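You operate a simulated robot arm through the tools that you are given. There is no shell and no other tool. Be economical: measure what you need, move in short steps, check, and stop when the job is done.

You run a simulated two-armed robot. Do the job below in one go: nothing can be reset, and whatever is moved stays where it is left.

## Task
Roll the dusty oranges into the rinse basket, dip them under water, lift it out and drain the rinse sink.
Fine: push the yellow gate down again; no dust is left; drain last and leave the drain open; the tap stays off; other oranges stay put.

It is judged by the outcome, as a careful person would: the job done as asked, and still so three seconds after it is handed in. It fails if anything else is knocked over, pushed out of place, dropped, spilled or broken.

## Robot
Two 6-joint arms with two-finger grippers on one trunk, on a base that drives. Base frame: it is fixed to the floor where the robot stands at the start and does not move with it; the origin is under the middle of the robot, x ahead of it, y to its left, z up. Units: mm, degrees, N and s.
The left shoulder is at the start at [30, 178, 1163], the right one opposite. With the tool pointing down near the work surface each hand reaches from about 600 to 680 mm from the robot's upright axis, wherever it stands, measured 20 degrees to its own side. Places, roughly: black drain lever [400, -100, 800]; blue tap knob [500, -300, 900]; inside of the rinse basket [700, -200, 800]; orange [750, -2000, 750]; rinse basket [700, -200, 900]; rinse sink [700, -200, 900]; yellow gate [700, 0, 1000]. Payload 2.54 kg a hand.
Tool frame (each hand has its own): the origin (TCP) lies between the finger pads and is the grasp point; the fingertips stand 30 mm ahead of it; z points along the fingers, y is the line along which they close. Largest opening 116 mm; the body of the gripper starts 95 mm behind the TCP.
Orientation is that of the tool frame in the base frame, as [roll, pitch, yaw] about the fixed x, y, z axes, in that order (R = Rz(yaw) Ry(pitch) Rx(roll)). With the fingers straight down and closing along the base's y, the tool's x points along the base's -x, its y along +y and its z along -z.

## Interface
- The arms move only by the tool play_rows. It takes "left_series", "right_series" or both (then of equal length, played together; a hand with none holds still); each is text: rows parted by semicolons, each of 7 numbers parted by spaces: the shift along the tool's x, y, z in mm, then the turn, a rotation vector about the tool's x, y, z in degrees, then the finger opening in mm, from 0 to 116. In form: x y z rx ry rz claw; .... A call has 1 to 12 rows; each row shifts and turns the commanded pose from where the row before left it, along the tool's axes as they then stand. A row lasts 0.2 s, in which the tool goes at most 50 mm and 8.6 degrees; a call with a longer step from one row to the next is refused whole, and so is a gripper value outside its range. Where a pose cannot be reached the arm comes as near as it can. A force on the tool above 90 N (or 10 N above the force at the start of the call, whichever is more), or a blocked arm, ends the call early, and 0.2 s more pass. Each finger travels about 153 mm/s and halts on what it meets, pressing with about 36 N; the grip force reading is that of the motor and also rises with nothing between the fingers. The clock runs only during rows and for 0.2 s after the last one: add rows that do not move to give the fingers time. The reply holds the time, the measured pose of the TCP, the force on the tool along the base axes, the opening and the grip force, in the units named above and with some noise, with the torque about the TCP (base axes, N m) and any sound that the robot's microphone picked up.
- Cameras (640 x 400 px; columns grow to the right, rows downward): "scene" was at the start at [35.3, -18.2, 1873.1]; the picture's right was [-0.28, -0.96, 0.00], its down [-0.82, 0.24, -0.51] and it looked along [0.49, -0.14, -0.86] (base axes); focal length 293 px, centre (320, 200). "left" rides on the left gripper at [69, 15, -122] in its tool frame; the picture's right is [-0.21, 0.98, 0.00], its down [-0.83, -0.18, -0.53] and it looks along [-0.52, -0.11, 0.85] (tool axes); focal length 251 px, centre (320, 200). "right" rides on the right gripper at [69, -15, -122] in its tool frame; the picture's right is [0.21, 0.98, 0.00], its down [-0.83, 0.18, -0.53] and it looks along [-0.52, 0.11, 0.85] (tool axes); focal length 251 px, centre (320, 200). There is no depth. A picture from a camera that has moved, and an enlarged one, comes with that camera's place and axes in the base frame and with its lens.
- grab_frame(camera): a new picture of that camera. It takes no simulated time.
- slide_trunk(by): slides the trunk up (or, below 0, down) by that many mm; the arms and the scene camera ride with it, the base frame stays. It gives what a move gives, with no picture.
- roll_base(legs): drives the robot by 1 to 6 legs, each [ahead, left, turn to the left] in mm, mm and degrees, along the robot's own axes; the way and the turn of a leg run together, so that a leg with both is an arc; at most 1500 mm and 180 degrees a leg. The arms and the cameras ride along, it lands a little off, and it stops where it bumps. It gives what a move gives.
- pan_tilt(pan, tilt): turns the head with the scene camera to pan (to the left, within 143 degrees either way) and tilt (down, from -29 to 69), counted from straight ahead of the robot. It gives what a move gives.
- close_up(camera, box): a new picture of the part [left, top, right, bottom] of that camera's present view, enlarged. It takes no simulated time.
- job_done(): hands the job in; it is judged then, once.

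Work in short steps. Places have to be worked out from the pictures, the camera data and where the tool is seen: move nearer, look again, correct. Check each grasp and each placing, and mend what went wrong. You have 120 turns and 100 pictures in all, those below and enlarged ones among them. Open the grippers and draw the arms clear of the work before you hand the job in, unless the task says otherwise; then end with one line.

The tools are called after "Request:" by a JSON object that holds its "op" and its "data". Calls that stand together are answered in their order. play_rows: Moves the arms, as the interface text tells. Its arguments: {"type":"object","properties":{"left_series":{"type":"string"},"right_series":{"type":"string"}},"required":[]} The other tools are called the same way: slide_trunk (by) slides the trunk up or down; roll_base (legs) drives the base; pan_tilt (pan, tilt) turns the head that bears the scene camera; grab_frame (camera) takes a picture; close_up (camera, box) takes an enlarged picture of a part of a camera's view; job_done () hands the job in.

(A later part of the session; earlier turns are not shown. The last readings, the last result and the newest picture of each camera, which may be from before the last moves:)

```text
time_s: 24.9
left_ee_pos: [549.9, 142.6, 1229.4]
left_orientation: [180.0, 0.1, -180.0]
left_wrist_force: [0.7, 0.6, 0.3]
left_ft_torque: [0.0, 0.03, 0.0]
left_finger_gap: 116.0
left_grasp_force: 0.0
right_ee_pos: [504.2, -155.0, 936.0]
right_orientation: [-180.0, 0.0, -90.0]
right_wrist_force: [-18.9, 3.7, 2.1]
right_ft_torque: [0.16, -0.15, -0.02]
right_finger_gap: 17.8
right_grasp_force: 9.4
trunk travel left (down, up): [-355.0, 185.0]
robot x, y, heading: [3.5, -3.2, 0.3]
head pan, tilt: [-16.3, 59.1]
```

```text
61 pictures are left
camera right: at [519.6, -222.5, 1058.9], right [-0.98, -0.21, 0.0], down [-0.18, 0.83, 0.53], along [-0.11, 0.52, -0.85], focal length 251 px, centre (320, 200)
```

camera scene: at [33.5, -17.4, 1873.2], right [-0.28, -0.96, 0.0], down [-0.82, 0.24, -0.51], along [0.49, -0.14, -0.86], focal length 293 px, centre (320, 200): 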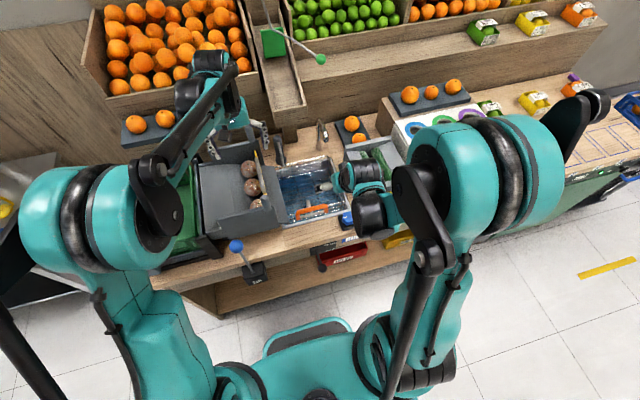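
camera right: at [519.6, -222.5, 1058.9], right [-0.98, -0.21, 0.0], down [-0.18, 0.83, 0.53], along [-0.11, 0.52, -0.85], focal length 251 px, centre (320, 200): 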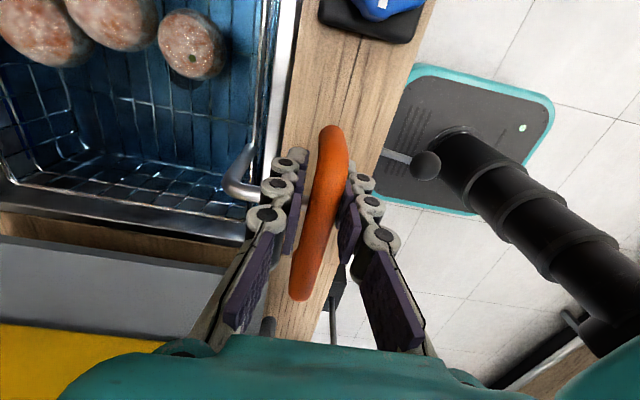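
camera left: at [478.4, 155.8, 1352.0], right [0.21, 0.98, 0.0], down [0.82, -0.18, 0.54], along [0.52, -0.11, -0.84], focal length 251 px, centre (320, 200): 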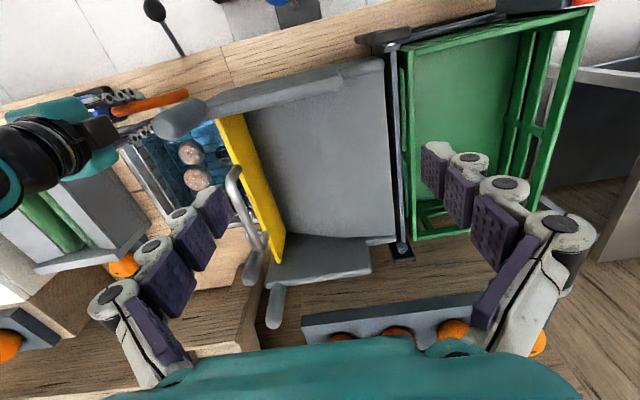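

Better; a few mm more, then lower the trunk further.

Request:
{"op": "play_rows", "data": {"right_series": "0 4 0 0 0 0 5;0 1 0 0 0 0 5;0 0 0 0 0 0 5;0 0 0 0 0 0 5"}}

Request:
{"op": "slide_trunk", "data": {"by": -20}}

Request:
{"op": "grab_frame", "data": {"camera": "right"}}

```text
time_s: 25.9
left_ee_pos: [552.1, 141.6, 1229.3]
left_orientation: [-179.9, 0.0, -179.9]
left_wrist_force: [-0.4, 0.1, -0.3]
left_ft_torque: [0.0, -0.01, -0.03]
left_finger_gap: 116.1
left_grasp_force: 0.0
right_ee_pos: [502.6, -153.9, 936.3]
right_orientation: [180.0, 0.0, -90.0]
right_wrist_force: [3.1, 3.0, 2.7]
right_ft_torque: [0.08, -0.14, -0.06]
right_finger_gap: 13.6
right_grasp_force: 39.8
trunk travel left (down, up): [-355.0, 185.0]
robot x, y, heading: [3.0, 0.4, 0.2]
head pan, tilt: [-16.3, 59.1]
```

```text
time_s: 26.5
left_ee_pos: [550.6, 142.5, 1207.4]
left_orientation: [-180.0, -0.1, 180.0]
left_wrist_force: [-0.4, 0.6, -0.8]
left_ft_torque: [-0.02, -0.01, 0.01]
left_finger_gap: 115.9
left_grasp_force: 0.0
right_ee_pos: [502.5, -155.2, 915.7]
right_orientation: [179.8, 0.0, -90.1]
right_wrist_force: [5.8, 4.0, -6.2]
right_ft_torque: [-0.26, -0.01, -0.05]
right_finger_gap: 14.0
right_grasp_force: 39.8
trunk travel left (down, up): [-335.0, 205.0]
robot x, y, heading: [0.3, 1.4, 0.2]
head pan, tilt: [-16.3, 59.1]
```

```text
60 pictures are left
camera right: at [518.0, -222.6, 1037.5], right [-0.98, -0.21, 0.0], down [-0.18, 0.83, 0.53], along [-0.12, 0.52, -0.85], focal length 251 px, centre (320, 200)
```

right: 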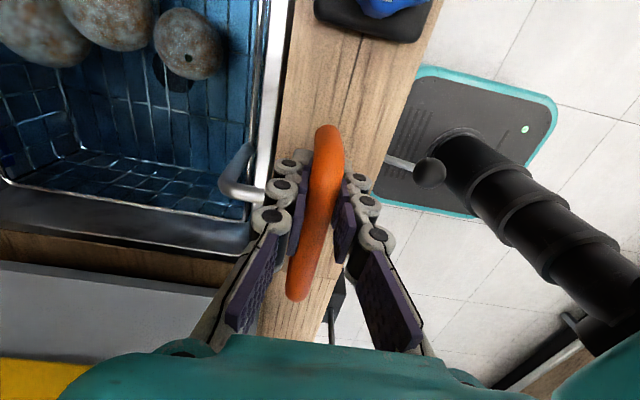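

The oranges are turning blue-tinted (going under). I lower another 25 mm.

Request:
{"op": "slide_trunk", "data": {"by": -25}}

Request:
{"op": "grab_frame", "data": {"camera": "right"}}

Request:
{"op": "close_up", "data": {"camera": "left", "box": [60, 60, 300, 260]}}

```text
time_s: 27.2
left_ee_pos: [552.0, 142.3, 1182.3]
left_orientation: [179.9, -0.1, -179.9]
left_wrist_force: [0.2, -0.9, 0.1]
left_ft_torque: [0.0, 0.03, -0.02]
left_finger_gap: 116.0
left_grasp_force: 0.0
right_ee_pos: [501.7, -154.2, 889.8]
right_orientation: [179.8, 0.0, -90.0]
right_wrist_force: [9.1, 0.6, -4.9]
right_ft_torque: [0.21, 0.23, 0.01]
right_finger_gap: 13.6
right_grasp_force: 38.2
trunk travel left (down, up): [-310.0, 230.0]
robot x, y, heading: [-2.4, 1.4, -0.1]
head pan, tilt: [-16.3, 59.1]
```

```text
59 pictures are left
camera right: at [518.0, -223.1, 1012.3], right [-0.98, -0.21, 0.0], down [-0.18, 0.83, 0.53], along [-0.12, 0.52, -0.85], focal length 251 px, centre (320, 200)
```

right: 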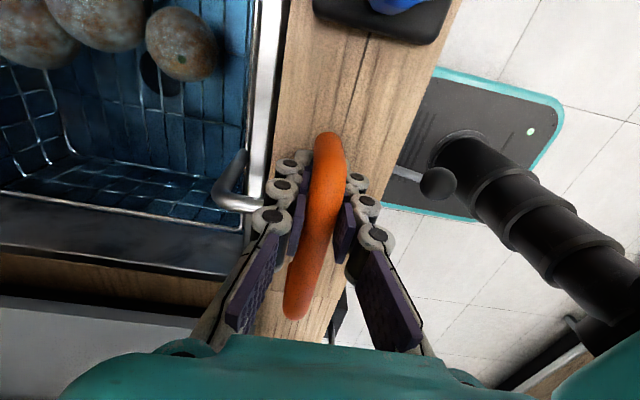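

```text
2.00 times, centred on (180, 160) of left
camera zoom: at [483.9, 155.9, 1304.8], right [0.21, 0.98, 0.0], down [0.83, -0.18, 0.53], along [0.52, -0.11, -0.85], focal length 503 px, centre (600, 280)
```

zoom: 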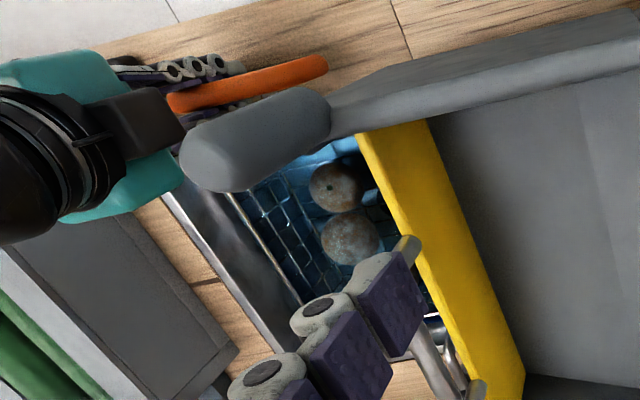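

The basket seems seated low in the water. I hold here 2 s to rinse, and meanwhile raise the left hand for clearance.

Request:
{"op": "play_rows", "data": {"left_series": "0 0 -25 0 0 0 116;0 0 -25 0 0 0 116;0 0 -25 0 0 0 116;0 0 -25 0 0 0 116;0 0 0 0 0 0 116;0 0 0 0 0 0 116;0 0 0 0 0 0 116;0 0 0 0 0 0 116;0 0 0 0 0 0 116;0 0 0 0 0 0 116"}}

Request:
{"op": "grab_frame", "data": {"camera": "right"}}

Request:
{"op": "close_up", "data": {"camera": "left", "box": [60, 60, 300, 260]}}

```text
time_s: 29.4
left_ee_pos: [551.8, 142.3, 1282.4]
left_orientation: [-180.0, -0.1, -180.0]
left_wrist_force: [-0.1, 0.0, 1.3]
left_ft_torque: [0.0, 0.0, 0.01]
left_finger_gap: 116.0
left_grasp_force: 0.1
right_ee_pos: [501.6, -154.7, 890.5]
right_orientation: [179.9, -0.1, -90.0]
right_wrist_force: [12.3, -0.5, 2.3]
right_ft_torque: [0.12, 0.12, 0.06]
right_finger_gap: 13.2
right_grasp_force: 39.2
trunk travel left (down, up): [-310.0, 230.0]
robot x, y, heading: [0.5, 1.3, -0.2]
head pan, tilt: [-16.3, 59.1]
```

```text
57 pictures are left
camera right: at [517.8, -223.0, 1013.2], right [-0.98, -0.21, 0.0], down [-0.18, 0.83, 0.53], along [-0.12, 0.52, -0.85], focal length 251 px, centre (320, 200)
```

right: 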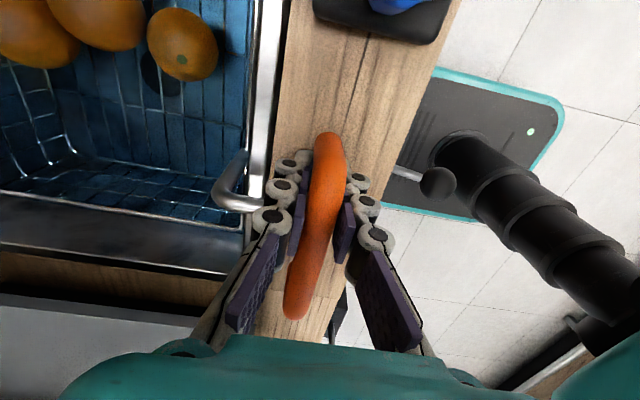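

```text
2.00 times, centred on (180, 160) of left
camera zoom: at [483.4, 156.3, 1404.5], right [0.21, 0.98, 0.0], down [0.83, -0.18, 0.53], along [0.52, -0.11, -0.85], focal length 503 px, centre (600, 280)
```

zoom: 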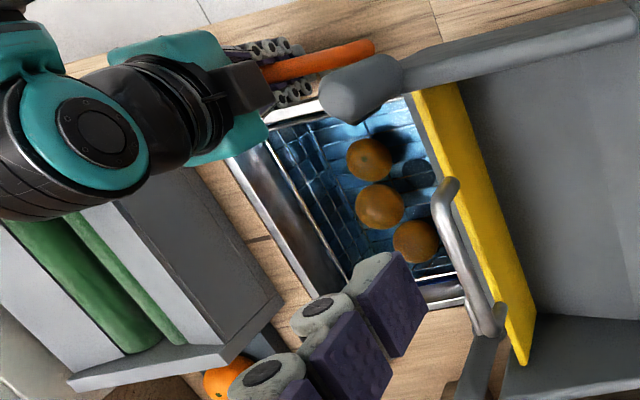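

The dust is coming off. I hold another 2.4 s and check for residue.

Request:
{"op": "play_rows", "data": {"right_series": "0 0 0 0 0 0 5;0 0 0 0 0 0 5;0 0 0 0 0 0 5;0 0 0 0 0 0 5;0 0 0 0 0 0 5;0 0 0 0 0 0 5;0 0 0 0 0 0 5;0 0 0 0 0 0 5;0 0 0 0 0 0 5;0 0 0 0 0 0 5;0 0 0 0 0 0 5;0 0 0 0 0 0 5"}}

Request:
{"op": "close_up", "data": {"camera": "left", "box": [160, 90, 260, 200]}}

Request:
{"op": "close_up", "data": {"camera": "right", "box": [0, 0, 260, 160]}}

```text
time_s: 32.0
left_ee_pos: [551.1, 141.3, 1283.0]
left_orientation: [-180.0, -0.1, -180.0]
left_wrist_force: [-0.6, -0.6, 0.2]
left_ft_torque: [0.0, -0.01, 0.02]
left_finger_gap: 115.8
left_grasp_force: 0.1
right_ee_pos: [502.1, -154.3, 891.7]
right_orientation: [179.9, 0.0, -90.0]
right_wrist_force: [11.4, -1.2, 2.0]
right_ft_torque: [-0.12, 0.14, 0.03]
right_finger_gap: 13.2
right_grasp_force: 39.0
trunk travel left (down, up): [-310.0, 230.0]
robot x, y, heading: [-1.7, 0.4, -0.2]
head pan, tilt: [-16.3, 59.1]
```

```text
3.64 times, centred on (210, 145) of left
camera zoom: at [483.5, 156.2, 1404.5], right [0.21, 0.98, 0.0], down [0.83, -0.18, 0.53], along [0.52, -0.11, -0.85], focal length 914 px, centre (720, 400)
```

zoom: 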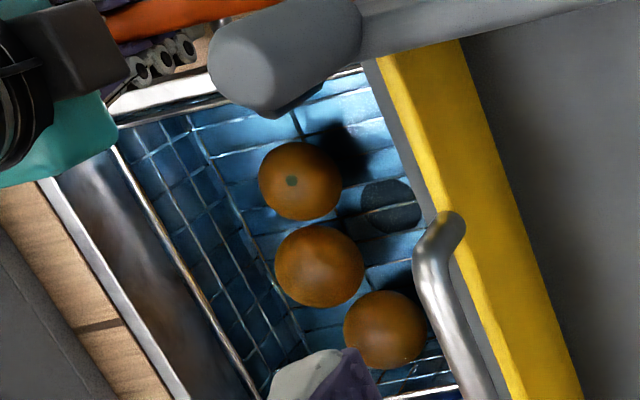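

```text
2.46 times, centred on (130, 80) of right
camera zoom: at [517.8, -223.1, 1013.1], right [-0.98, -0.21, 0.0], down [-0.18, 0.83, 0.53], along [-0.12, 0.52, -0.85], focal length 619 px, centre (788, 495)
```

zoom: 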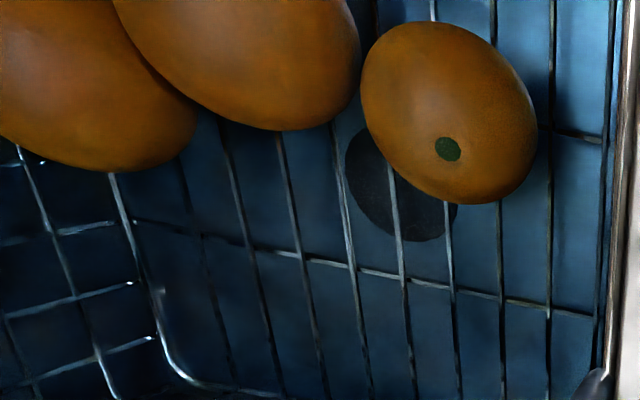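

They look clean. I lift the basket back out with the trunk, 110 mm.

Request:
{"op": "slide_trunk", "data": {"by": 110}}

Request:
{"op": "grab_frame", "data": {"camera": "right"}}

Request:
{"op": "close_up", "data": {"camera": "left", "box": [60, 60, 300, 260]}}

```text
time_s: 33.5
left_ee_pos: [552.7, 142.2, 1394.7]
left_orientation: [-180.0, 0.0, 180.0]
left_wrist_force: [0.0, 0.0, -0.2]
left_ft_torque: [0.01, 0.02, -0.01]
left_finger_gap: 116.0
left_grasp_force: 0.0
right_ee_pos: [502.7, -155.1, 1002.3]
right_orientation: [180.0, 0.0, -90.0]
right_wrist_force: [7.8, -1.9, 9.9]
right_ft_torque: [0.04, -0.24, 0.15]
right_finger_gap: 13.9
right_grasp_force: 39.9
trunk travel left (down, up): [-420.0, 120.0]
robot x, y, heading: [-3.0, 3.0, -0.1]
head pan, tilt: [-16.3, 59.1]
```

```text
53 pictures are left
camera right: at [517.5, -223.5, 1124.7], right [-0.98, -0.21, 0.0], down [-0.18, 0.83, 0.53], along [-0.11, 0.52, -0.85], focal length 251 px, centre (320, 200)
```

right: 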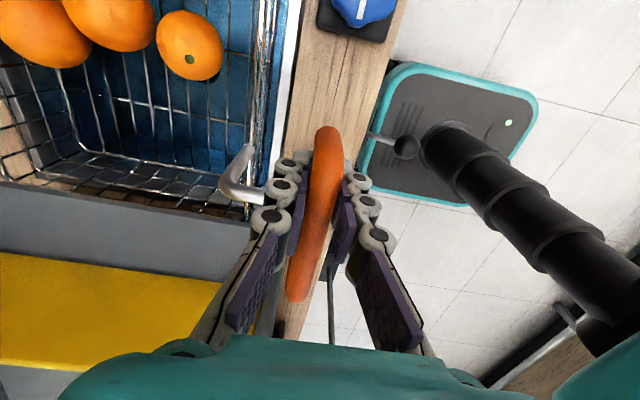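

```text
2.00 times, centred on (180, 160) of left
camera zoom: at [482.3, 156.1, 1515.3], right [0.21, 0.98, 0.0], down [0.83, -0.18, 0.53], along [0.52, -0.11, -0.85], focal length 503 px, centre (600, 280)
```

zoom: 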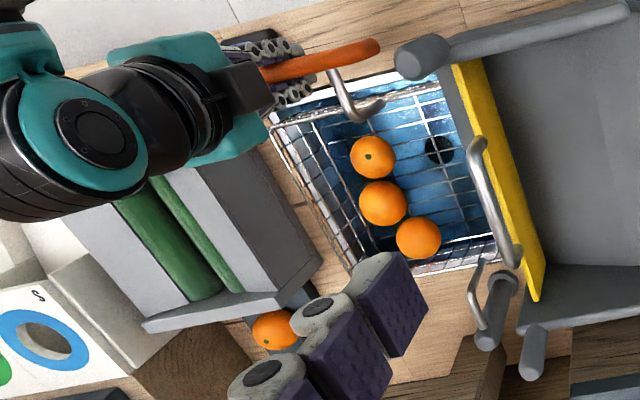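

The oranges are clean and above water, and the upward resistance suggests the upper stop. I open the fingers gradually and check that the basket stays.

Request:
{"op": "play_rows", "data": {"right_series": "0 0 0 0 0 0 20;0 0 0 0 0 0 24;0 0 0 0 0 0 30;0 0 0 0 0 0 40;0 0 0 0 0 0 40"}}

Request:
{"op": "grab_frame", "data": {"camera": "right"}}

```text
time_s: 34.7
left_ee_pos: [551.0, 142.4, 1393.5]
left_orientation: [179.9, 0.0, 180.0]
left_wrist_force: [0.7, -0.5, -0.8]
left_ft_torque: [0.0, 0.04, 0.0]
left_finger_gap: 116.0
left_grasp_force: 0.1
right_ee_pos: [500.2, -155.3, 1000.6]
right_orientation: [179.9, -0.1, -90.0]
right_wrist_force: [0.1, 0.4, -0.8]
right_ft_torque: [-0.02, -0.02, 0.0]
right_finger_gap: 40.0
right_grasp_force: 0.0
trunk travel left (down, up): [-420.0, 120.0]
robot x, y, heading: [0.6, 4.3, 0.2]
head pan, tilt: [-16.3, 59.1]
```

```text
51 pictures are left
camera right: at [517.1, -223.0, 1123.5], right [-0.98, -0.21, 0.0], down [-0.18, 0.83, 0.53], along [-0.12, 0.52, -0.85], focal length 251 px, centre (320, 200)
```

right: 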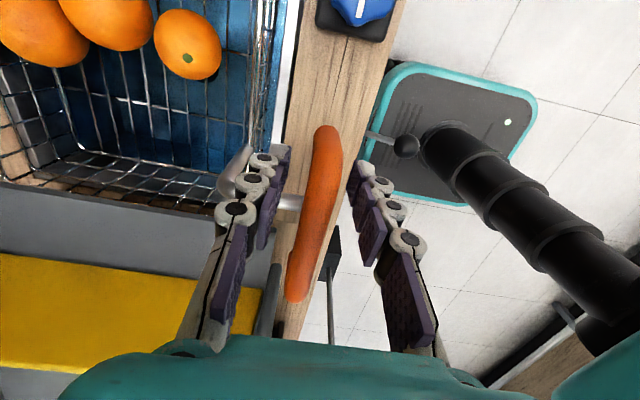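

The basket stays up by itself. I raise the right hand clear and look at the drain lever and the oranges.

Request:
{"op": "play_rows", "data": {"right_series": "0 0 -20 0 0 0 50;0 0 -40 0 0 0 60;0 0 -45 0 0 0 60;0 0 -45 0 0 0 60;0 0 0 0 0 0 60"}}

Request:
{"op": "grab_frame", "data": {"camera": "right"}}

Request:
{"op": "close_up", "data": {"camera": "scene", "box": [240, 130, 400, 290]}}

Request:
{"op": "close_up", "data": {"camera": "left", "box": [140, 70, 300, 200]}}

```text
time_s: 35.9
left_ee_pos: [552.6, 143.0, 1392.5]
left_orientation: [-180.0, 0.0, 180.0]
left_wrist_force: [-0.3, -0.4, -0.7]
left_ft_torque: [-0.01, 0.01, -0.01]
left_finger_gap: 115.9
left_grasp_force: 0.1
right_ee_pos: [501.7, -154.7, 1151.2]
right_orientation: [179.9, 0.0, -90.0]
right_wrist_force: [0.3, 0.2, -0.2]
right_ft_torque: [0.01, 0.05, -0.02]
right_finger_gap: 59.9
right_grasp_force: 0.0
trunk travel left (down, up): [-420.0, 120.0]
robot x, y, heading: [-0.6, 3.1, 0.0]
head pan, tilt: [-16.3, 59.1]
```

```text
50 pictures are left
camera right: at [517.8, -223.1, 1273.5], right [-0.98, -0.21, 0.0], down [-0.18, 0.83, 0.53], along [-0.12, 0.52, -0.85], focal length 251 px, centre (320, 200)
```

right: 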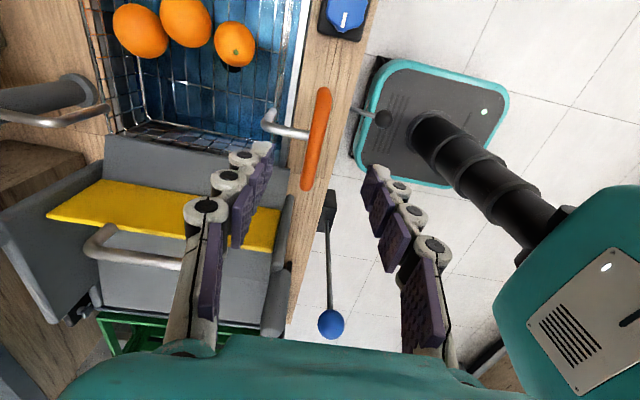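

```text
2.50 times, centred on (320, 210) of scene
camera zoom: at [36.5, -18.3, 1918.0], right [-0.28, -0.96, 0.0], down [-0.82, 0.24, -0.51], along [0.49, -0.14, -0.86], focal length 732 px, centre (320, 175)
```

zoom: 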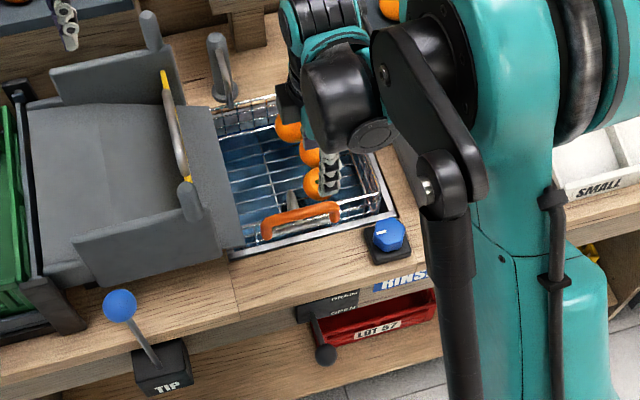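

```text
3.08 times, centred on (220, 135) of left
camera zoom: at [483.2, 156.2, 1514.6], right [0.21, 0.98, 0.0], down [0.83, -0.18, 0.53], along [0.52, -0.11, -0.85], focal length 774 px, centre (628, 400)
```

zoom: 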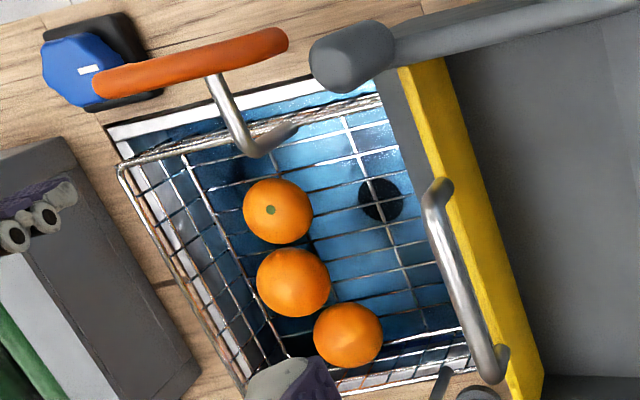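

The oranges are clean. The drain lever's knob triangulates to (371, -123, 765), sticking out from the counter front. I take a tight look at its plate.

Request:
{"op": "close_up", "data": {"camera": "scene", "box": [300, 245, 350, 290]}}

Request:
{"op": "close_up", "data": {"camera": "right", "box": [320, 80, 420, 150]}}

```text
8.89 times, centred on (325, 268) of scene
camera zoom: at [36.5, -18.3, 1918.0], right [-0.28, -0.96, 0.0], down [-0.82, 0.24, -0.51], along [0.49, -0.14, -0.86], focal length 2602 px, centre (276, -400)
```

zoom: 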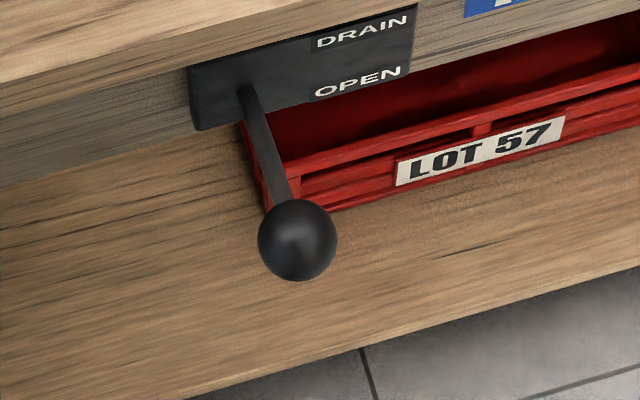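

```text
5.71 times, centred on (370, 115) of right
camera zoom: at [517.8, -223.1, 1273.5], right [-0.98, -0.21, 0.0], down [-0.18, 0.83, 0.53], along [-0.12, 0.52, -0.85], focal length 1437 px, centre (34, 686)
```

zoom: 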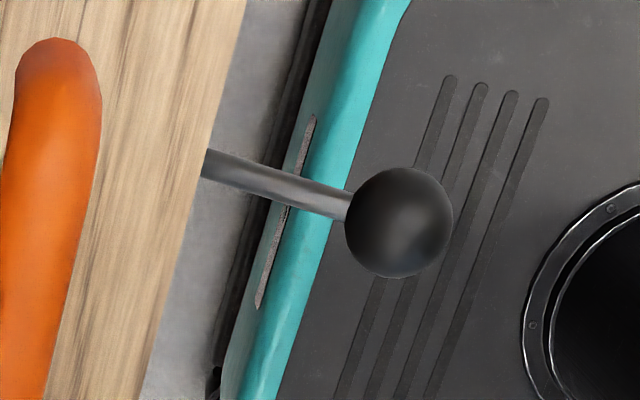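

The lever sticks out nearly level along -x, with "OPEN" at the plate's lower edge. It is too close to the robot for a downward hand, so I drive straight back 240 mm.

Request:
{"op": "roll_base", "data": {"legs": [[-240, 0, 0]]}}

Request:
{"op": "play_rows", "data": {"right_series": "0 0 0 0 0 8.2 60;0 0 0 0 0 8.2 60;0 0 0 0 0 8.2 60;0 0 0 0 0 8.2 60;0 0 0 0 0 8.2 60;0 0 0 0 0 8.2 60;0 0 0 0 0 8.2 60;0 0 0 0 0 8.2 60;0 0 0 0 0 8.2 60;0 0 0 0 0 8.2 60;0 0 0 0 0 8 60;0 0 0 0 0 0 60"}}

Request:
{"op": "grab_frame", "data": {"camera": "right"}}

Request:
{"op": "grab_frame", "data": {"camera": "scene"}}

```text
time_s: 37.6
left_ee_pos: [312.3, 141.6, 1392.9]
left_orientation: [-180.0, 0.0, 179.8]
left_wrist_force: [-0.7, 0.5, -0.8]
left_ft_torque: [-0.02, -0.01, 0.03]
left_finger_gap: 115.7
left_grasp_force: 0.2
right_ee_pos: [261.7, -156.6, 1151.0]
right_orientation: [179.9, 0.1, -90.2]
right_wrist_force: [-0.4, -0.2, 0.1]
right_ft_torque: [-0.01, 0.0, -0.01]
right_finger_gap: 60.0
right_grasp_force: 0.0
trunk travel left (down, up): [-420.0, 120.0]
robot x, y, heading: [-239.8, -2.2, -0.3]
head pan, tilt: [-16.3, 59.1]
```

```text
time_s: 40.2
left_ee_pos: [312.9, 141.3, 1392.4]
left_orientation: [-180.0, 0.0, 179.8]
left_wrist_force: [0.6, -0.3, -0.5]
left_ft_torque: [0.0, -0.03, -0.01]
left_finger_gap: 115.9
left_grasp_force: 0.0
right_ee_pos: [261.9, -155.5, 1151.3]
right_orientation: [-180.0, -0.1, 179.8]
right_wrist_force: [-0.5, -0.4, -0.7]
right_ft_torque: [0.02, -0.01, -0.01]
right_finger_gap: 59.9
right_grasp_force: 0.1
trunk travel left (down, up): [-420.0, 120.0]
robot x, y, heading: [-235.6, 1.0, -0.1]
head pan, tilt: [-16.3, 59.1]
```

```text
45 pictures are left
camera right: at [193.4, -169.8, 1273.6], right [-0.21, 0.98, 0.0], down [0.83, 0.18, 0.53], along [0.52, 0.11, -0.85], focal length 251 px, centre (320, 200)
```

right: 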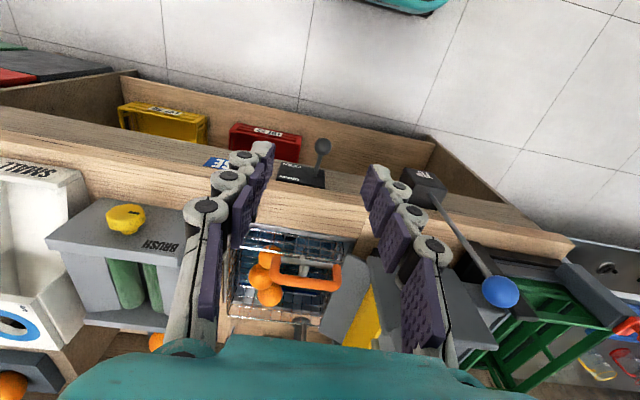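

```text
44 pictures are left
camera scene: at [-203.9, -17.9, 1918.1], right [-0.28, -0.96, 0.0], down [-0.82, 0.24, -0.51], along [0.49, -0.15, -0.86], focal length 293 px, centre (320, 200)
```

scene: 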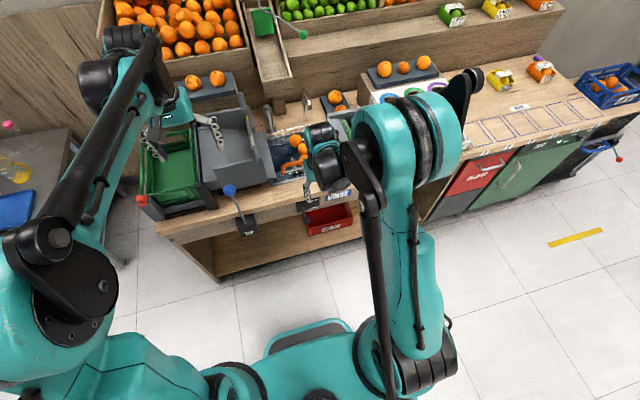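

Request:
{"op": "close_up", "data": {"camera": "right", "box": [240, 120, 380, 220]}}

Request:
{"op": "close_up", "data": {"camera": "scene", "box": [280, 190, 340, 235]}}

```text
4.00 times, centred on (310, 170) of right
camera zoom: at [193.4, -169.8, 1273.6], right [-0.21, 0.98, 0.0], down [0.83, 0.18, 0.53], along [0.52, 0.11, -0.85], focal length 1006 px, centre (360, 320)
```

zoom: 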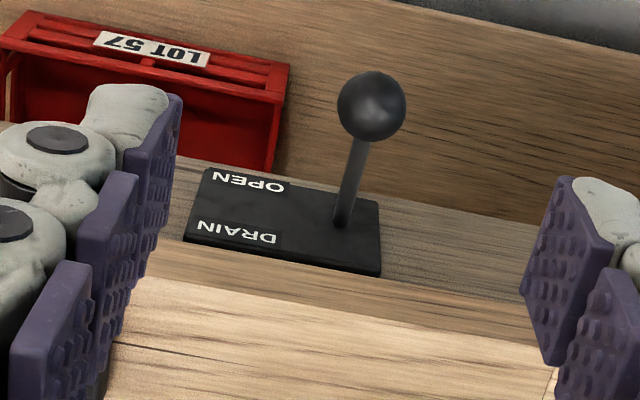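

```text
8.89 times, centred on (310, 212) of scene
camera zoom: at [-203.9, -17.9, 1918.1], right [-0.28, -0.96, 0.0], down [-0.82, 0.24, -0.51], along [0.49, -0.15, -0.86], focal length 2602 px, centre (409, 89)
```

zoom: 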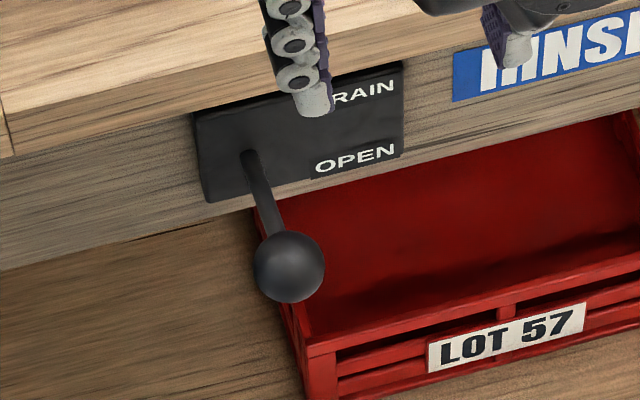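

The lever is level with its pivot near (445, -129, 760) and its knob near (374, -125, 760); "OPEN" is low, so it should go down. I lower the trunk 250 mm and then bring the right hand above the knob.

Request:
{"op": "slide_trunk", "data": {"by": -250}}

Request:
{"op": "play_rows", "data": {"right_series": "-28 8 0 0 0 0 70;-28 8 0 0 0 0 70;-28 8 0 0 0 0 70;-28 6 0 0 0 0 70;0 0 20 0 0 0 70;0 0 20 0 0 0 70;0 0 0 0 0 0 70"}}

Request:
{"op": "grab_frame", "data": {"camera": "right"}}

Request:
{"op": "close_up", "data": {"camera": "scene", "box": [240, 160, 380, 260]}}

```text
time_s: 42.8
left_ee_pos: [312.4, 139.9, 1143.5]
left_orientation: [-180.0, 0.0, 179.8]
left_wrist_force: [-0.1, 0.5, 0.8]
left_ft_torque: [-0.01, -0.01, -0.01]
left_finger_gap: 116.1
left_grasp_force: 0.0
right_ee_pos: [261.2, -156.4, 901.5]
right_orientation: [180.0, -0.2, 179.9]
right_wrist_force: [-0.1, 0.1, 0.1]
right_ft_torque: [-0.01, 0.0, -0.01]
right_finger_gap: 59.9
right_grasp_force: 0.2
trunk travel left (down, up): [-170.0, 370.0]
robot x, y, heading: [-236.8, 1.3, -0.4]
head pan, tilt: [-16.3, 59.1]
```

```text
time_s: 44.4
left_ee_pos: [311.9, 140.8, 1142.6]
left_orientation: [-179.9, 0.0, 179.8]
left_wrist_force: [0.3, 1.0, -0.1]
left_ft_torque: [0.01, 0.0, -0.01]
left_finger_gap: 116.2
left_grasp_force: 0.0
right_ee_pos: [373.3, -125.8, 859.4]
right_orientation: [-179.9, -0.1, 179.8]
right_wrist_force: [-0.7, 0.2, -0.8]
right_ft_torque: [0.03, -0.01, 0.02]
right_finger_gap: 70.1
right_grasp_force: 0.2
trunk travel left (down, up): [-170.0, 370.0]
robot x, y, heading: [-234.2, -0.3, -0.3]
head pan, tilt: [-16.3, 59.1]
```

```text
41 pictures are left
camera right: at [305.1, -139.9, 982.5], right [-0.21, 0.98, 0.0], down [0.83, 0.18, 0.53], along [0.52, 0.11, -0.85], focal length 251 px, centre (320, 200)
```

right: 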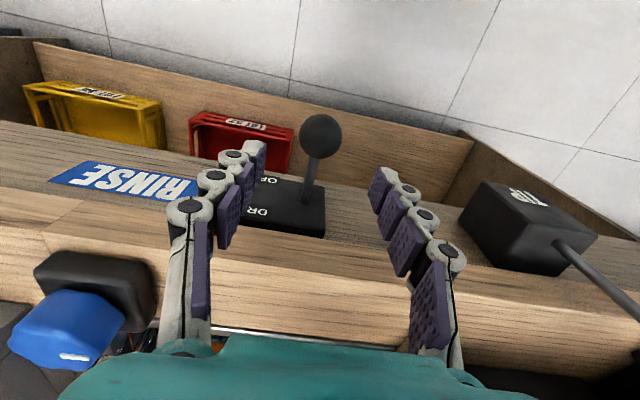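

```text
4.00 times, centred on (310, 210) of scene
camera zoom: at [-204.4, -17.9, 1668.1], right [-0.28, -0.96, 0.0], down [-0.82, 0.24, -0.51], along [0.49, -0.15, -0.86], focal length 1171 px, centre (360, 160)
```

zoom: 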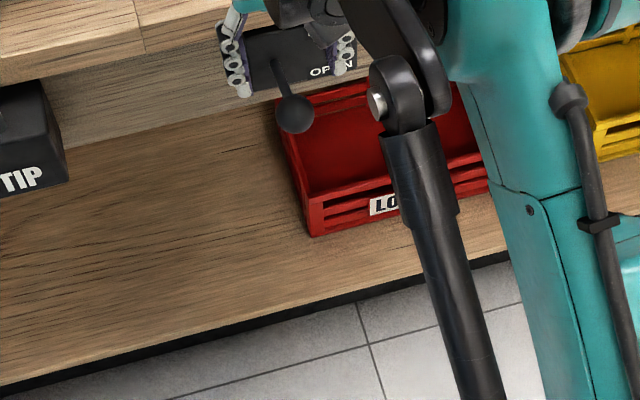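

Knob refined to (370, -126, 772), lever about 15° above level; so closed is up and open is down. I descend around the knob and close on it.

Request:
{"op": "play_rows", "data": {"right_series": "1 0 30 0 0 0 70;1 0 30 0 0 0 70;1 0 27 0 0 0 70;0 0 0 0 0 0 45;0 0 0 0 0 0 25;0 0 0 0 0 0 25;0 0 0 0 0 0 25"}}

Request:
{"op": "grab_frame", "data": {"camera": "right"}}

```text
time_s: 46.0
left_ee_pos: [311.9, 140.7, 1143.4]
left_orientation: [-180.0, 0.0, 179.8]
left_wrist_force: [-0.4, -0.3, 0.5]
left_ft_torque: [0.03, 0.01, 0.02]
left_finger_gap: 115.8
left_grasp_force: 0.1
right_ee_pos: [369.8, -127.0, 773.8]
right_orientation: [180.0, -0.1, 179.8]
right_wrist_force: [0.2, -1.7, -2.0]
right_ft_torque: [0.03, 0.06, -0.03]
right_finger_gap: 33.4
right_grasp_force: 44.9
trunk travel left (down, up): [-170.0, 370.0]
robot x, y, heading: [-237.7, -2.1, -0.0]
head pan, tilt: [-16.3, 59.1]
```

```text
39 pictures are left
camera right: at [301.9, -140.5, 896.0], right [-0.21, 0.98, 0.0], down [0.83, 0.18, 0.53], along [0.52, 0.11, -0.85], focal length 251 px, centre (320, 200)
```

right: 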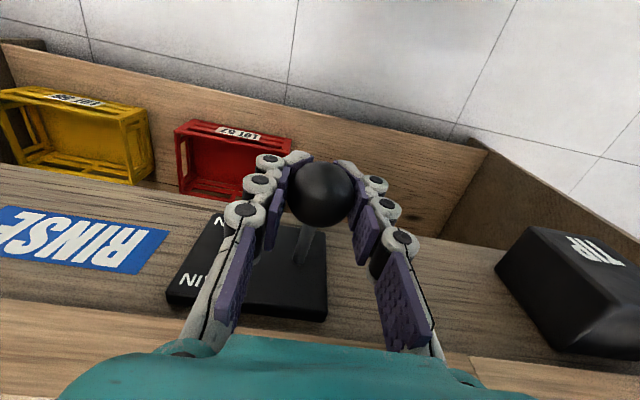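

The knob is held (gap 33). I move it down 20 mm as a probe.

Request:
{"op": "play_rows", "data": {"right_series": "1 0 6 0 0 0 25;1 0 7 0 0 0 25;0 0 7 0 0 0 25;0 0 0 0 0 0 25"}}

Request:
{"op": "grab_frame", "data": {"camera": "right"}}

```text
time_s: 47.0
left_ee_pos: [310.6, 139.9, 1143.7]
left_orientation: [-179.9, 0.0, 179.8]
left_wrist_force: [0.3, 0.3, 0.0]
left_ft_torque: [-0.03, -0.02, 0.01]
left_finger_gap: 116.1
left_grasp_force: 0.0
right_ee_pos: [367.0, -125.9, 753.9]
right_orientation: [-180.0, -0.2, 179.8]
right_wrist_force: [-12.2, -4.1, 7.6]
right_ft_torque: [0.01, -0.44, -0.05]
right_finger_gap: 33.1
right_grasp_force: 44.8
trunk travel left (down, up): [-170.0, 370.0]
robot x, y, heading: [-241.1, 0.9, -0.2]
head pan, tilt: [-16.3, 59.1]
```

```text
38 pictures are left
camera right: at [298.6, -140.4, 877.0], right [-0.21, 0.98, 0.0], down [0.83, 0.18, 0.53], along [0.52, 0.11, -0.85], focal length 251 px, centre (320, 200)
```

right: 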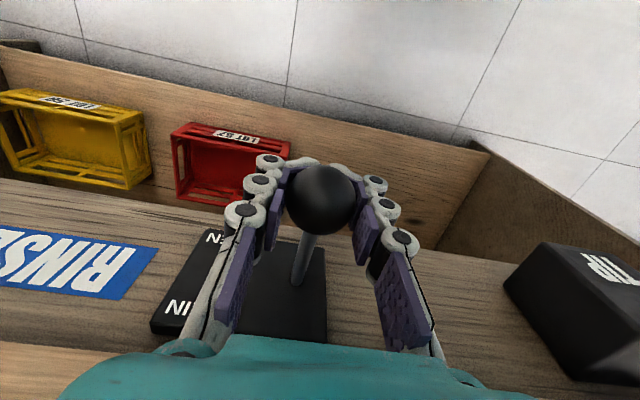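

The knob follows downward; the pull in x says the arc now bends toward the counter. I continue down with a little +x.

Request:
{"op": "play_rows", "data": {"right_series": "-3 0 6 0 0 0 25;-2 0 7 0 0 0 25;-3 0 7 0 0 0 25;0 0 0 0 0 0 25"}}

Request:
{"op": "grab_frame", "data": {"camera": "right"}}

```text
time_s: 48.0
left_ee_pos: [310.7, 139.9, 1142.8]
left_orientation: [180.0, -0.1, 179.8]
left_wrist_force: [-1.0, -0.5, -0.7]
left_ft_torque: [0.03, 0.02, 0.03]
left_finger_gap: 116.0
left_grasp_force: 0.0
right_ee_pos: [377.8, -127.3, 734.4]
right_orientation: [179.9, 0.0, 179.9]
right_wrist_force: [-7.8, -7.0, 3.2]
right_ft_torque: [0.11, -0.38, 0.11]
right_finger_gap: 32.5
right_grasp_force: 44.9
trunk travel left (down, up): [-170.0, 370.0]
robot x, y, heading: [-238.4, 1.1, -0.2]
head pan, tilt: [-16.3, 59.1]
```

```text
37 pictures are left
camera right: at [308.0, -140.5, 856.3], right [-0.21, 0.98, 0.0], down [0.83, 0.18, 0.53], along [0.52, 0.11, -0.85], focal length 251 px, centre (320, 200)
```

right: 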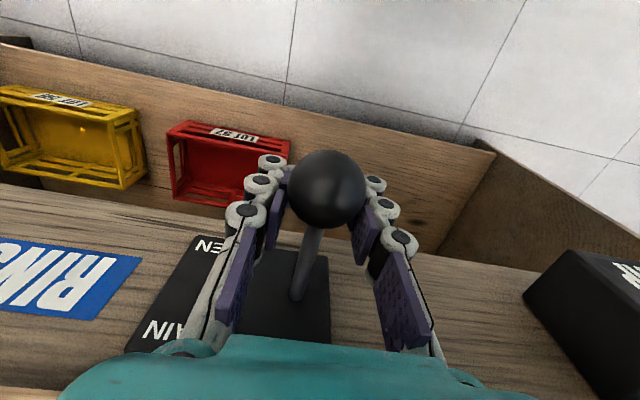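

The knob is sliding in the grip rather than fully following, so pushing from above will work better. I release, rise and look at where the lever stands.

Request:
{"op": "play_rows", "data": {"right_series": "0 0 0 0 0 0 50;0 0 0 0 0 0 70;0 0 -40 0 0 0 70;0 0 -45 0 0 0 70;0 0 -15 0 0 0 70;0 0 0 0 0 0 70"}}

Request:
{"op": "grab_frame", "data": {"camera": "right"}}

Request:
{"op": "close_up", "data": {"camera": "scene", "box": [240, 150, 380, 250]}}

```text
time_s: 49.4
left_ee_pos: [311.5, 141.0, 1144.7]
left_orientation: [-180.0, 0.0, 179.8]
left_wrist_force: [-0.5, 0.6, -0.1]
left_ft_torque: [0.03, 0.02, -0.03]
left_finger_gap: 116.2
left_grasp_force: 0.0
right_ee_pos: [377.2, -126.5, 833.3]
right_orientation: [-179.9, -0.1, 179.9]
right_wrist_force: [0.4, 0.9, -0.6]
right_ft_torque: [0.02, 0.03, 0.0]
right_finger_gap: 70.7
right_grasp_force: 0.1
trunk travel left (down, up): [-170.0, 370.0]
robot x, y, heading: [-239.5, -3.7, -0.1]
head pan, tilt: [-16.3, 59.1]
```

```text
36 pictures are left
camera right: at [308.3, -140.2, 956.7], right [-0.21, 0.98, 0.0], down [0.83, 0.18, 0.53], along [0.52, 0.11, -0.85], focal length 251 px, centre (320, 200)
```

right: 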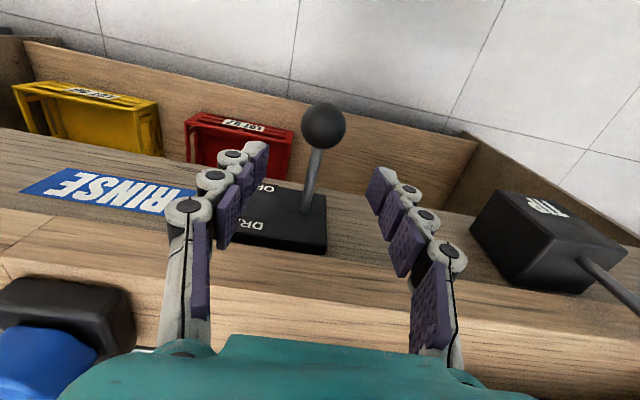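

```text
4.00 times, centred on (310, 200) of scene
camera zoom: at [-203.9, -17.9, 1668.1], right [-0.28, -0.96, 0.0], down [-0.82, 0.24, -0.51], along [0.49, -0.15, -0.86], focal length 1171 px, centre (360, 200)
```

zoom: 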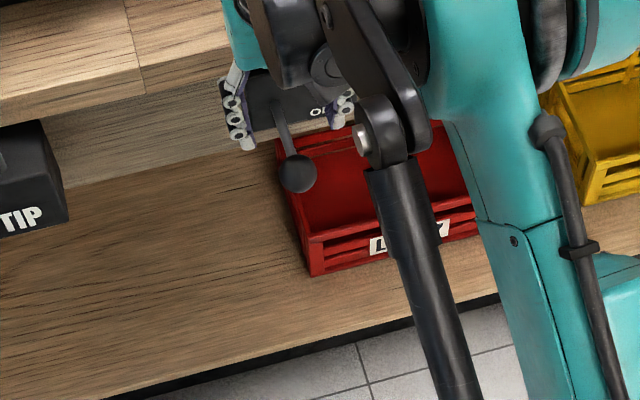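

The lever moved from about +16° to level and stays there, so the direction is right but friction is notable. I close the fingers and push down on the knob from above.

Request:
{"op": "play_rows", "data": {"right_series": "3 0 0 0 0 0 30;3 0 0 0 0 0 0;0 0 0 0 0 0 0;0 0 20 0 0 0 0;0 0 15 0 0 0 0;0 0 10 0 0 0 0;-1 0 10 0 0 0 0;-1 0 10 0 0 0 0;0 0 0 0 0 0 0"}}

Request:
{"op": "grab_frame", "data": {"camera": "right"}}

```text
time_s: 51.4
left_ee_pos: [310.9, 140.8, 1143.0]
left_orientation: [-180.0, 0.0, 179.8]
left_wrist_force: [-0.5, -0.4, 0.0]
left_ft_torque: [-0.02, 0.01, 0.01]
left_finger_gap: 116.0
left_grasp_force: 0.1
right_ee_pos: [372.5, -127.3, 768.8]
right_orientation: [180.0, 0.0, 179.8]
right_wrist_force: [0.1, 0.5, -0.2]
right_ft_torque: [-0.01, 0.01, 0.0]
right_finger_gap: 0.0
right_grasp_force: 28.7
trunk travel left (down, up): [-170.0, 370.0]
robot x, y, heading: [-237.6, -0.3, -0.1]
head pan, tilt: [-16.3, 59.1]
```

```text
34 pictures are left
camera right: at [304.5, -140.4, 891.4], right [-0.21, 0.98, 0.0], down [0.83, 0.18, 0.53], along [0.52, 0.11, -0.85], focal length 251 px, centre (320, 200)
```

right: 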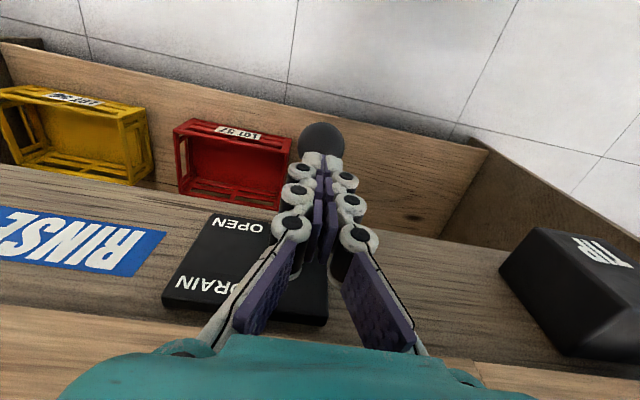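

The knob has gone down (now around z ≈ 710) and the hand is no longer loaded. I push further to find the end stop.

Request:
{"op": "play_rows", "data": {"right_series": "-2 0 8 0 0 0 0;-2 0 8 0 0 0 0;-2 0 8 0 0 0 0;-3 0 8 0 0 0 0;0 0 0 0 0 0 0"}}

Request:
{"op": "grab_frame", "data": {"camera": "right"}}

Request:
{"op": "close_up", "data": {"camera": "scene", "box": [220, 110, 380, 240]}}

```text
time_s: 52.3
left_ee_pos: [307.7, 142.4, 1146.8]
left_orientation: [179.9, 0.2, 179.8]
left_wrist_force: [-0.2, -0.8, -0.1]
left_ft_torque: [0.02, 0.03, 0.03]
left_finger_gap: 115.8
left_grasp_force: 0.1
right_ee_pos: [376.4, -126.1, 754.4]
right_orientation: [-179.9, 0.0, 179.8]
right_wrist_force: [-12.3, 1.1, 70.5]
right_ft_torque: [0.04, 0.88, 0.03]
right_finger_gap: 5.6
right_grasp_force: 27.9
trunk travel left (down, up): [-170.0, 370.0]
robot x, y, heading: [-238.1, 2.0, -0.2]
head pan, tilt: [-16.3, 59.1]
stopped in row 4 (right hand): the force on the tool passed its limit at 108 N (the readings are from after the stop); the commanded pose is now the measured one
```

```text
33 pictures are left
camera right: at [307.4, -139.9, 876.3], right [-0.21, 0.98, 0.0], down [0.83, 0.18, 0.54], along [0.52, 0.11, -0.84], focal length 251 px, centre (320, 200)
```

right: 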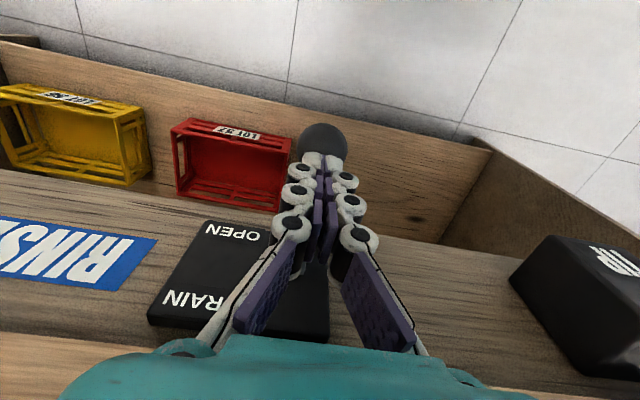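

```text
3.08 times, centred on (300, 175) of scene
camera zoom: at [-211.3, -16.2, 1669.0], right [-0.28, -0.96, 0.0], down [-0.82, 0.24, -0.52], along [0.5, -0.15, -0.86], focal length 901 px, centre (382, 277)
```

zoom: 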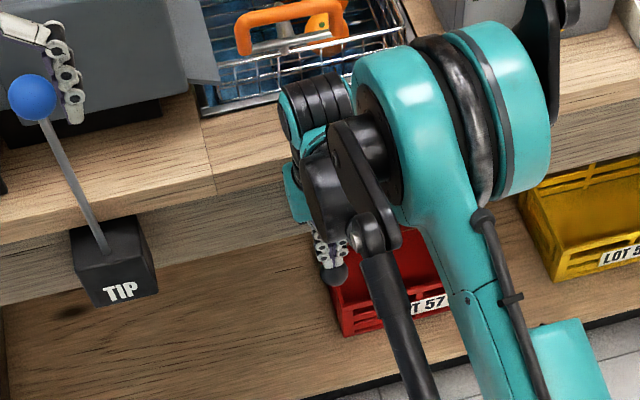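

The lever met its end stop. I lift the hand straight up, clear of it.

Request:
{"op": "play_rows", "data": {"right_series": "0 0 -20 0 0 0 0;0 0 -40 0 0 0 0;0 0 -40 0 0 0 0;30 -10 -30 0 0 0 20;30 -10 -30 0 0 0 20;30 -10 0 0 0 0 20;0 0 0 0 0 0 20"}}

Request:
{"op": "grab_frame", "data": {"camera": "right"}}

Request:
{"op": "close_up", "data": {"camera": "scene", "box": [200, 90, 400, 260]}}

```text
time_s: 53.9
left_ee_pos: [312.2, 142.0, 1143.3]
left_orientation: [-179.9, -0.1, 179.7]
left_wrist_force: [0.0, 0.2, 0.3]
left_ft_torque: [-0.02, 0.05, 0.04]
left_finger_gap: 116.0
left_grasp_force: 0.0
right_ee_pos: [289.3, -156.2, 907.3]
right_orientation: [-179.9, 0.0, 179.8]
right_wrist_force: [0.0, 0.1, -0.7]
right_ft_torque: [-0.02, 0.0, 0.0]
right_finger_gap: 19.9
right_grasp_force: 0.0
trunk travel left (down, up): [-170.0, 370.0]
robot x, y, heading: [-237.8, 2.0, -0.3]
head pan, tilt: [-16.3, 59.1]
```

```text
31 pictures are left
camera right: at [220.9, -170.0, 1030.0], right [-0.21, 0.98, 0.0], down [0.83, 0.18, 0.53], along [0.52, 0.11, -0.85], focal length 251 px, centre (320, 200)
```

right: 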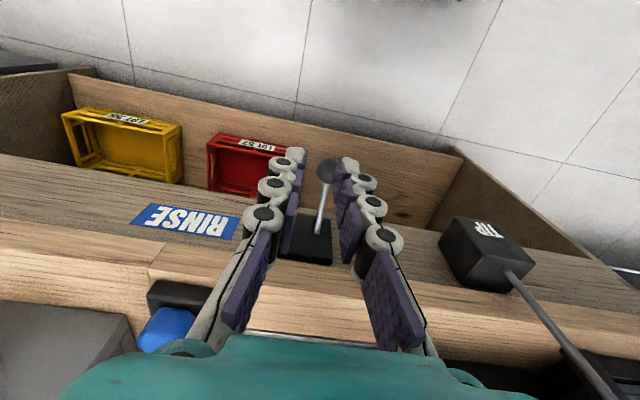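

```text
2.35 times, centred on (300, 175) of scene
camera zoom: at [-203.0, -17.7, 1668.1], right [-0.28, -0.96, 0.0], down [-0.82, 0.24, -0.51], along [0.49, -0.15, -0.86], focal length 689 px, centre (367, 259)
```

zoom: 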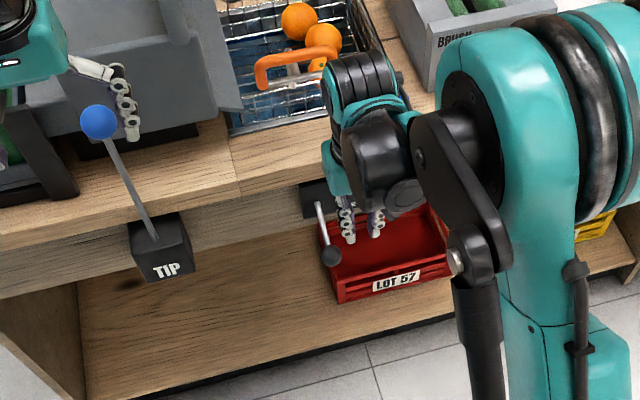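

The lever is down. I raise the trunk to see into the sink and let the water run for a few seconds.

Request:
{"op": "slide_trunk", "data": {"by": 300}}

Request:
{"op": "play_rows", "data": {"right_series": "20 -30 -20 0 0 0 60;20 -30 -20 0 0 0 60;0 -30 -20 0 0 0 60;0 -30 -20 0 0 0 60;0 -30 0 0 0 0 60;0 0 0 0 0 0 60;0 0 0 0 0 0 60;0 0 0 0 0 0 60;0 0 0 0 0 0 60"}}

Request:
{"op": "close_up", "data": {"camera": "scene", "box": [200, 90, 400, 260]}}

```text
time_s: 56.9
left_ee_pos: [312.0, 141.4, 1442.5]
left_orientation: [180.0, 0.0, 179.8]
left_wrist_force: [-0.4, -0.3, -0.3]
left_ft_torque: [0.04, -0.03, -0.03]
left_finger_gap: 116.0
left_grasp_force: 0.0
right_ee_pos: [289.8, -156.3, 1208.2]
right_orientation: [-179.9, 0.1, 179.7]
right_wrist_force: [-0.2, 0.4, -0.9]
right_ft_torque: [0.01, 0.0, -0.02]
right_finger_gap: 20.0
right_grasp_force: 0.1
trunk travel left (down, up): [-470.0, 70.0]
robot x, y, heading: [-237.6, 3.2, -0.2]
head pan, tilt: [-16.3, 59.1]
```

```text
time_s: 58.9
left_ee_pos: [311.6, 141.9, 1442.6]
left_orientation: [-180.0, 0.0, 179.7]
left_wrist_force: [-0.9, 0.6, 0.5]
left_ft_torque: [-0.02, -0.01, 0.01]
left_finger_gap: 116.3
left_grasp_force: 0.0
right_ee_pos: [248.7, -305.1, 1287.5]
right_orientation: [-179.9, 0.1, 179.7]
right_wrist_force: [-0.2, -0.4, -0.4]
right_ft_torque: [-0.01, -0.01, 0.03]
right_finger_gap: 60.1
right_grasp_force: 0.1
trunk travel left (down, up): [-470.0, 70.0]
robot x, y, heading: [-240.6, 0.4, -0.1]
head pan, tilt: [-16.3, 59.1]
```

```text
2.35 times, centred on (300, 175) of scene
camera zoom: at [-203.9, -17.5, 1968.1], right [-0.28, -0.96, 0.0], down [-0.82, 0.24, -0.51], along [0.49, -0.15, -0.86], focal length 689 px, centre (367, 259)
```

zoom: 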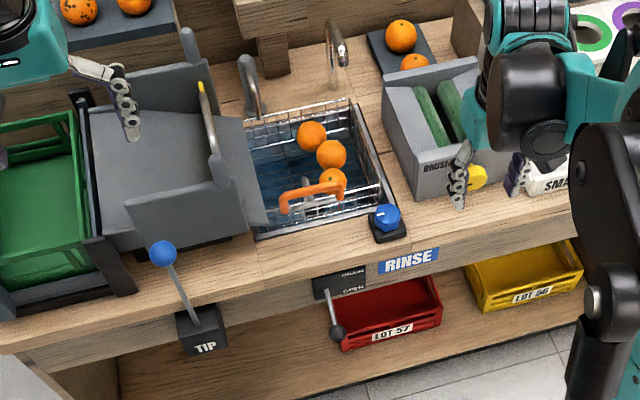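

Request:
{"op": "close_up", "data": {"camera": "scene", "box": [260, 125, 330, 170]}}

Request:
{"op": "play_rows", "data": {"right_series": "0 0 0 0 0 0 60;0 0 0 0 0 0 60;0 0 0 0 0 0 60;0 0 0 0 0 0 60;0 0 0 0 0 0 60;0 0 0 0 0 0 60;0 0 0 0 0 0 60;0 0 0 0 0 0 60;0 0 0 0 0 0 60;0 0 0 0 0 0 60;0 0 0 0 0 0 60;0 0 0 0 0 0 60"}}

Request:
{"op": "close_up", "data": {"camera": "scene", "box": [260, 125, 330, 170]}}

```text
8.89 times, centred on (295, 148) of scene
camera zoom: at [-203.9, -17.5, 1968.1], right [-0.28, -0.96, 0.0], down [-0.82, 0.24, -0.51], along [0.49, -0.15, -0.86], focal length 2602 px, centre (542, 667)
```

zoom: 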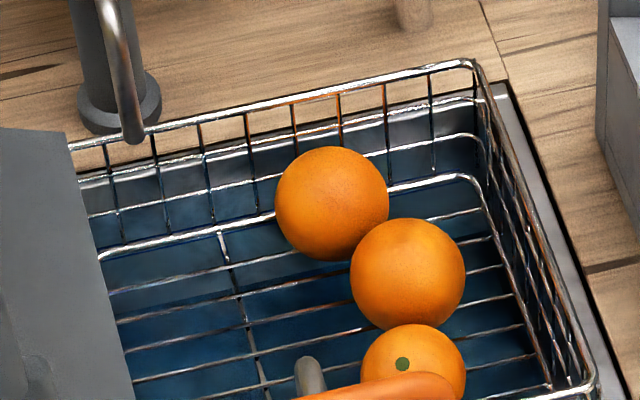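

```text
time_s: 61.5
left_ee_pos: [312.0, 140.9, 1443.7]
left_orientation: [-180.0, 0.0, 179.8]
left_wrist_force: [1.1, 0.2, 0.3]
left_ft_torque: [0.01, -0.01, 0.02]
left_finger_gap: 115.8
left_grasp_force: 0.0
right_ee_pos: [247.3, -305.6, 1288.5]
right_orientation: [-180.0, 0.1, 179.9]
right_wrist_force: [0.2, -0.5, 0.4]
right_ft_torque: [0.0, 0.0, 0.01]
right_finger_gap: 60.0
right_grasp_force: 0.0
trunk travel left (down, up): [-470.0, 70.0]
robot x, y, heading: [-241.2, 0.9, -0.3]
head pan, tilt: [-16.3, 59.1]
```

```text
8.89 times, centred on (295, 148) of scene
camera zoom: at [-203.8, -18.0, 1968.1], right [-0.28, -0.96, 0.0], down [-0.82, 0.24, -0.51], along [0.49, -0.15, -0.86], focal length 2602 px, centre (542, 667)
```

zoom: 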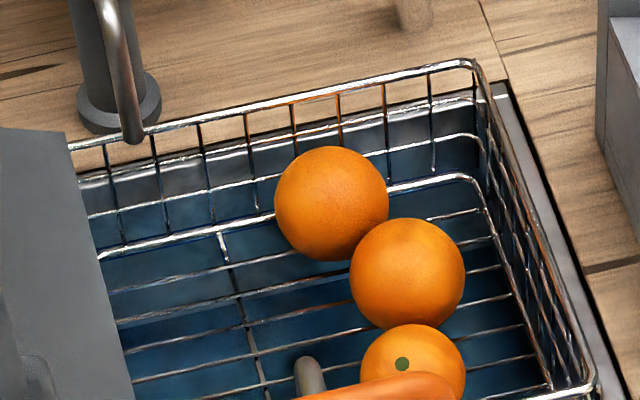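

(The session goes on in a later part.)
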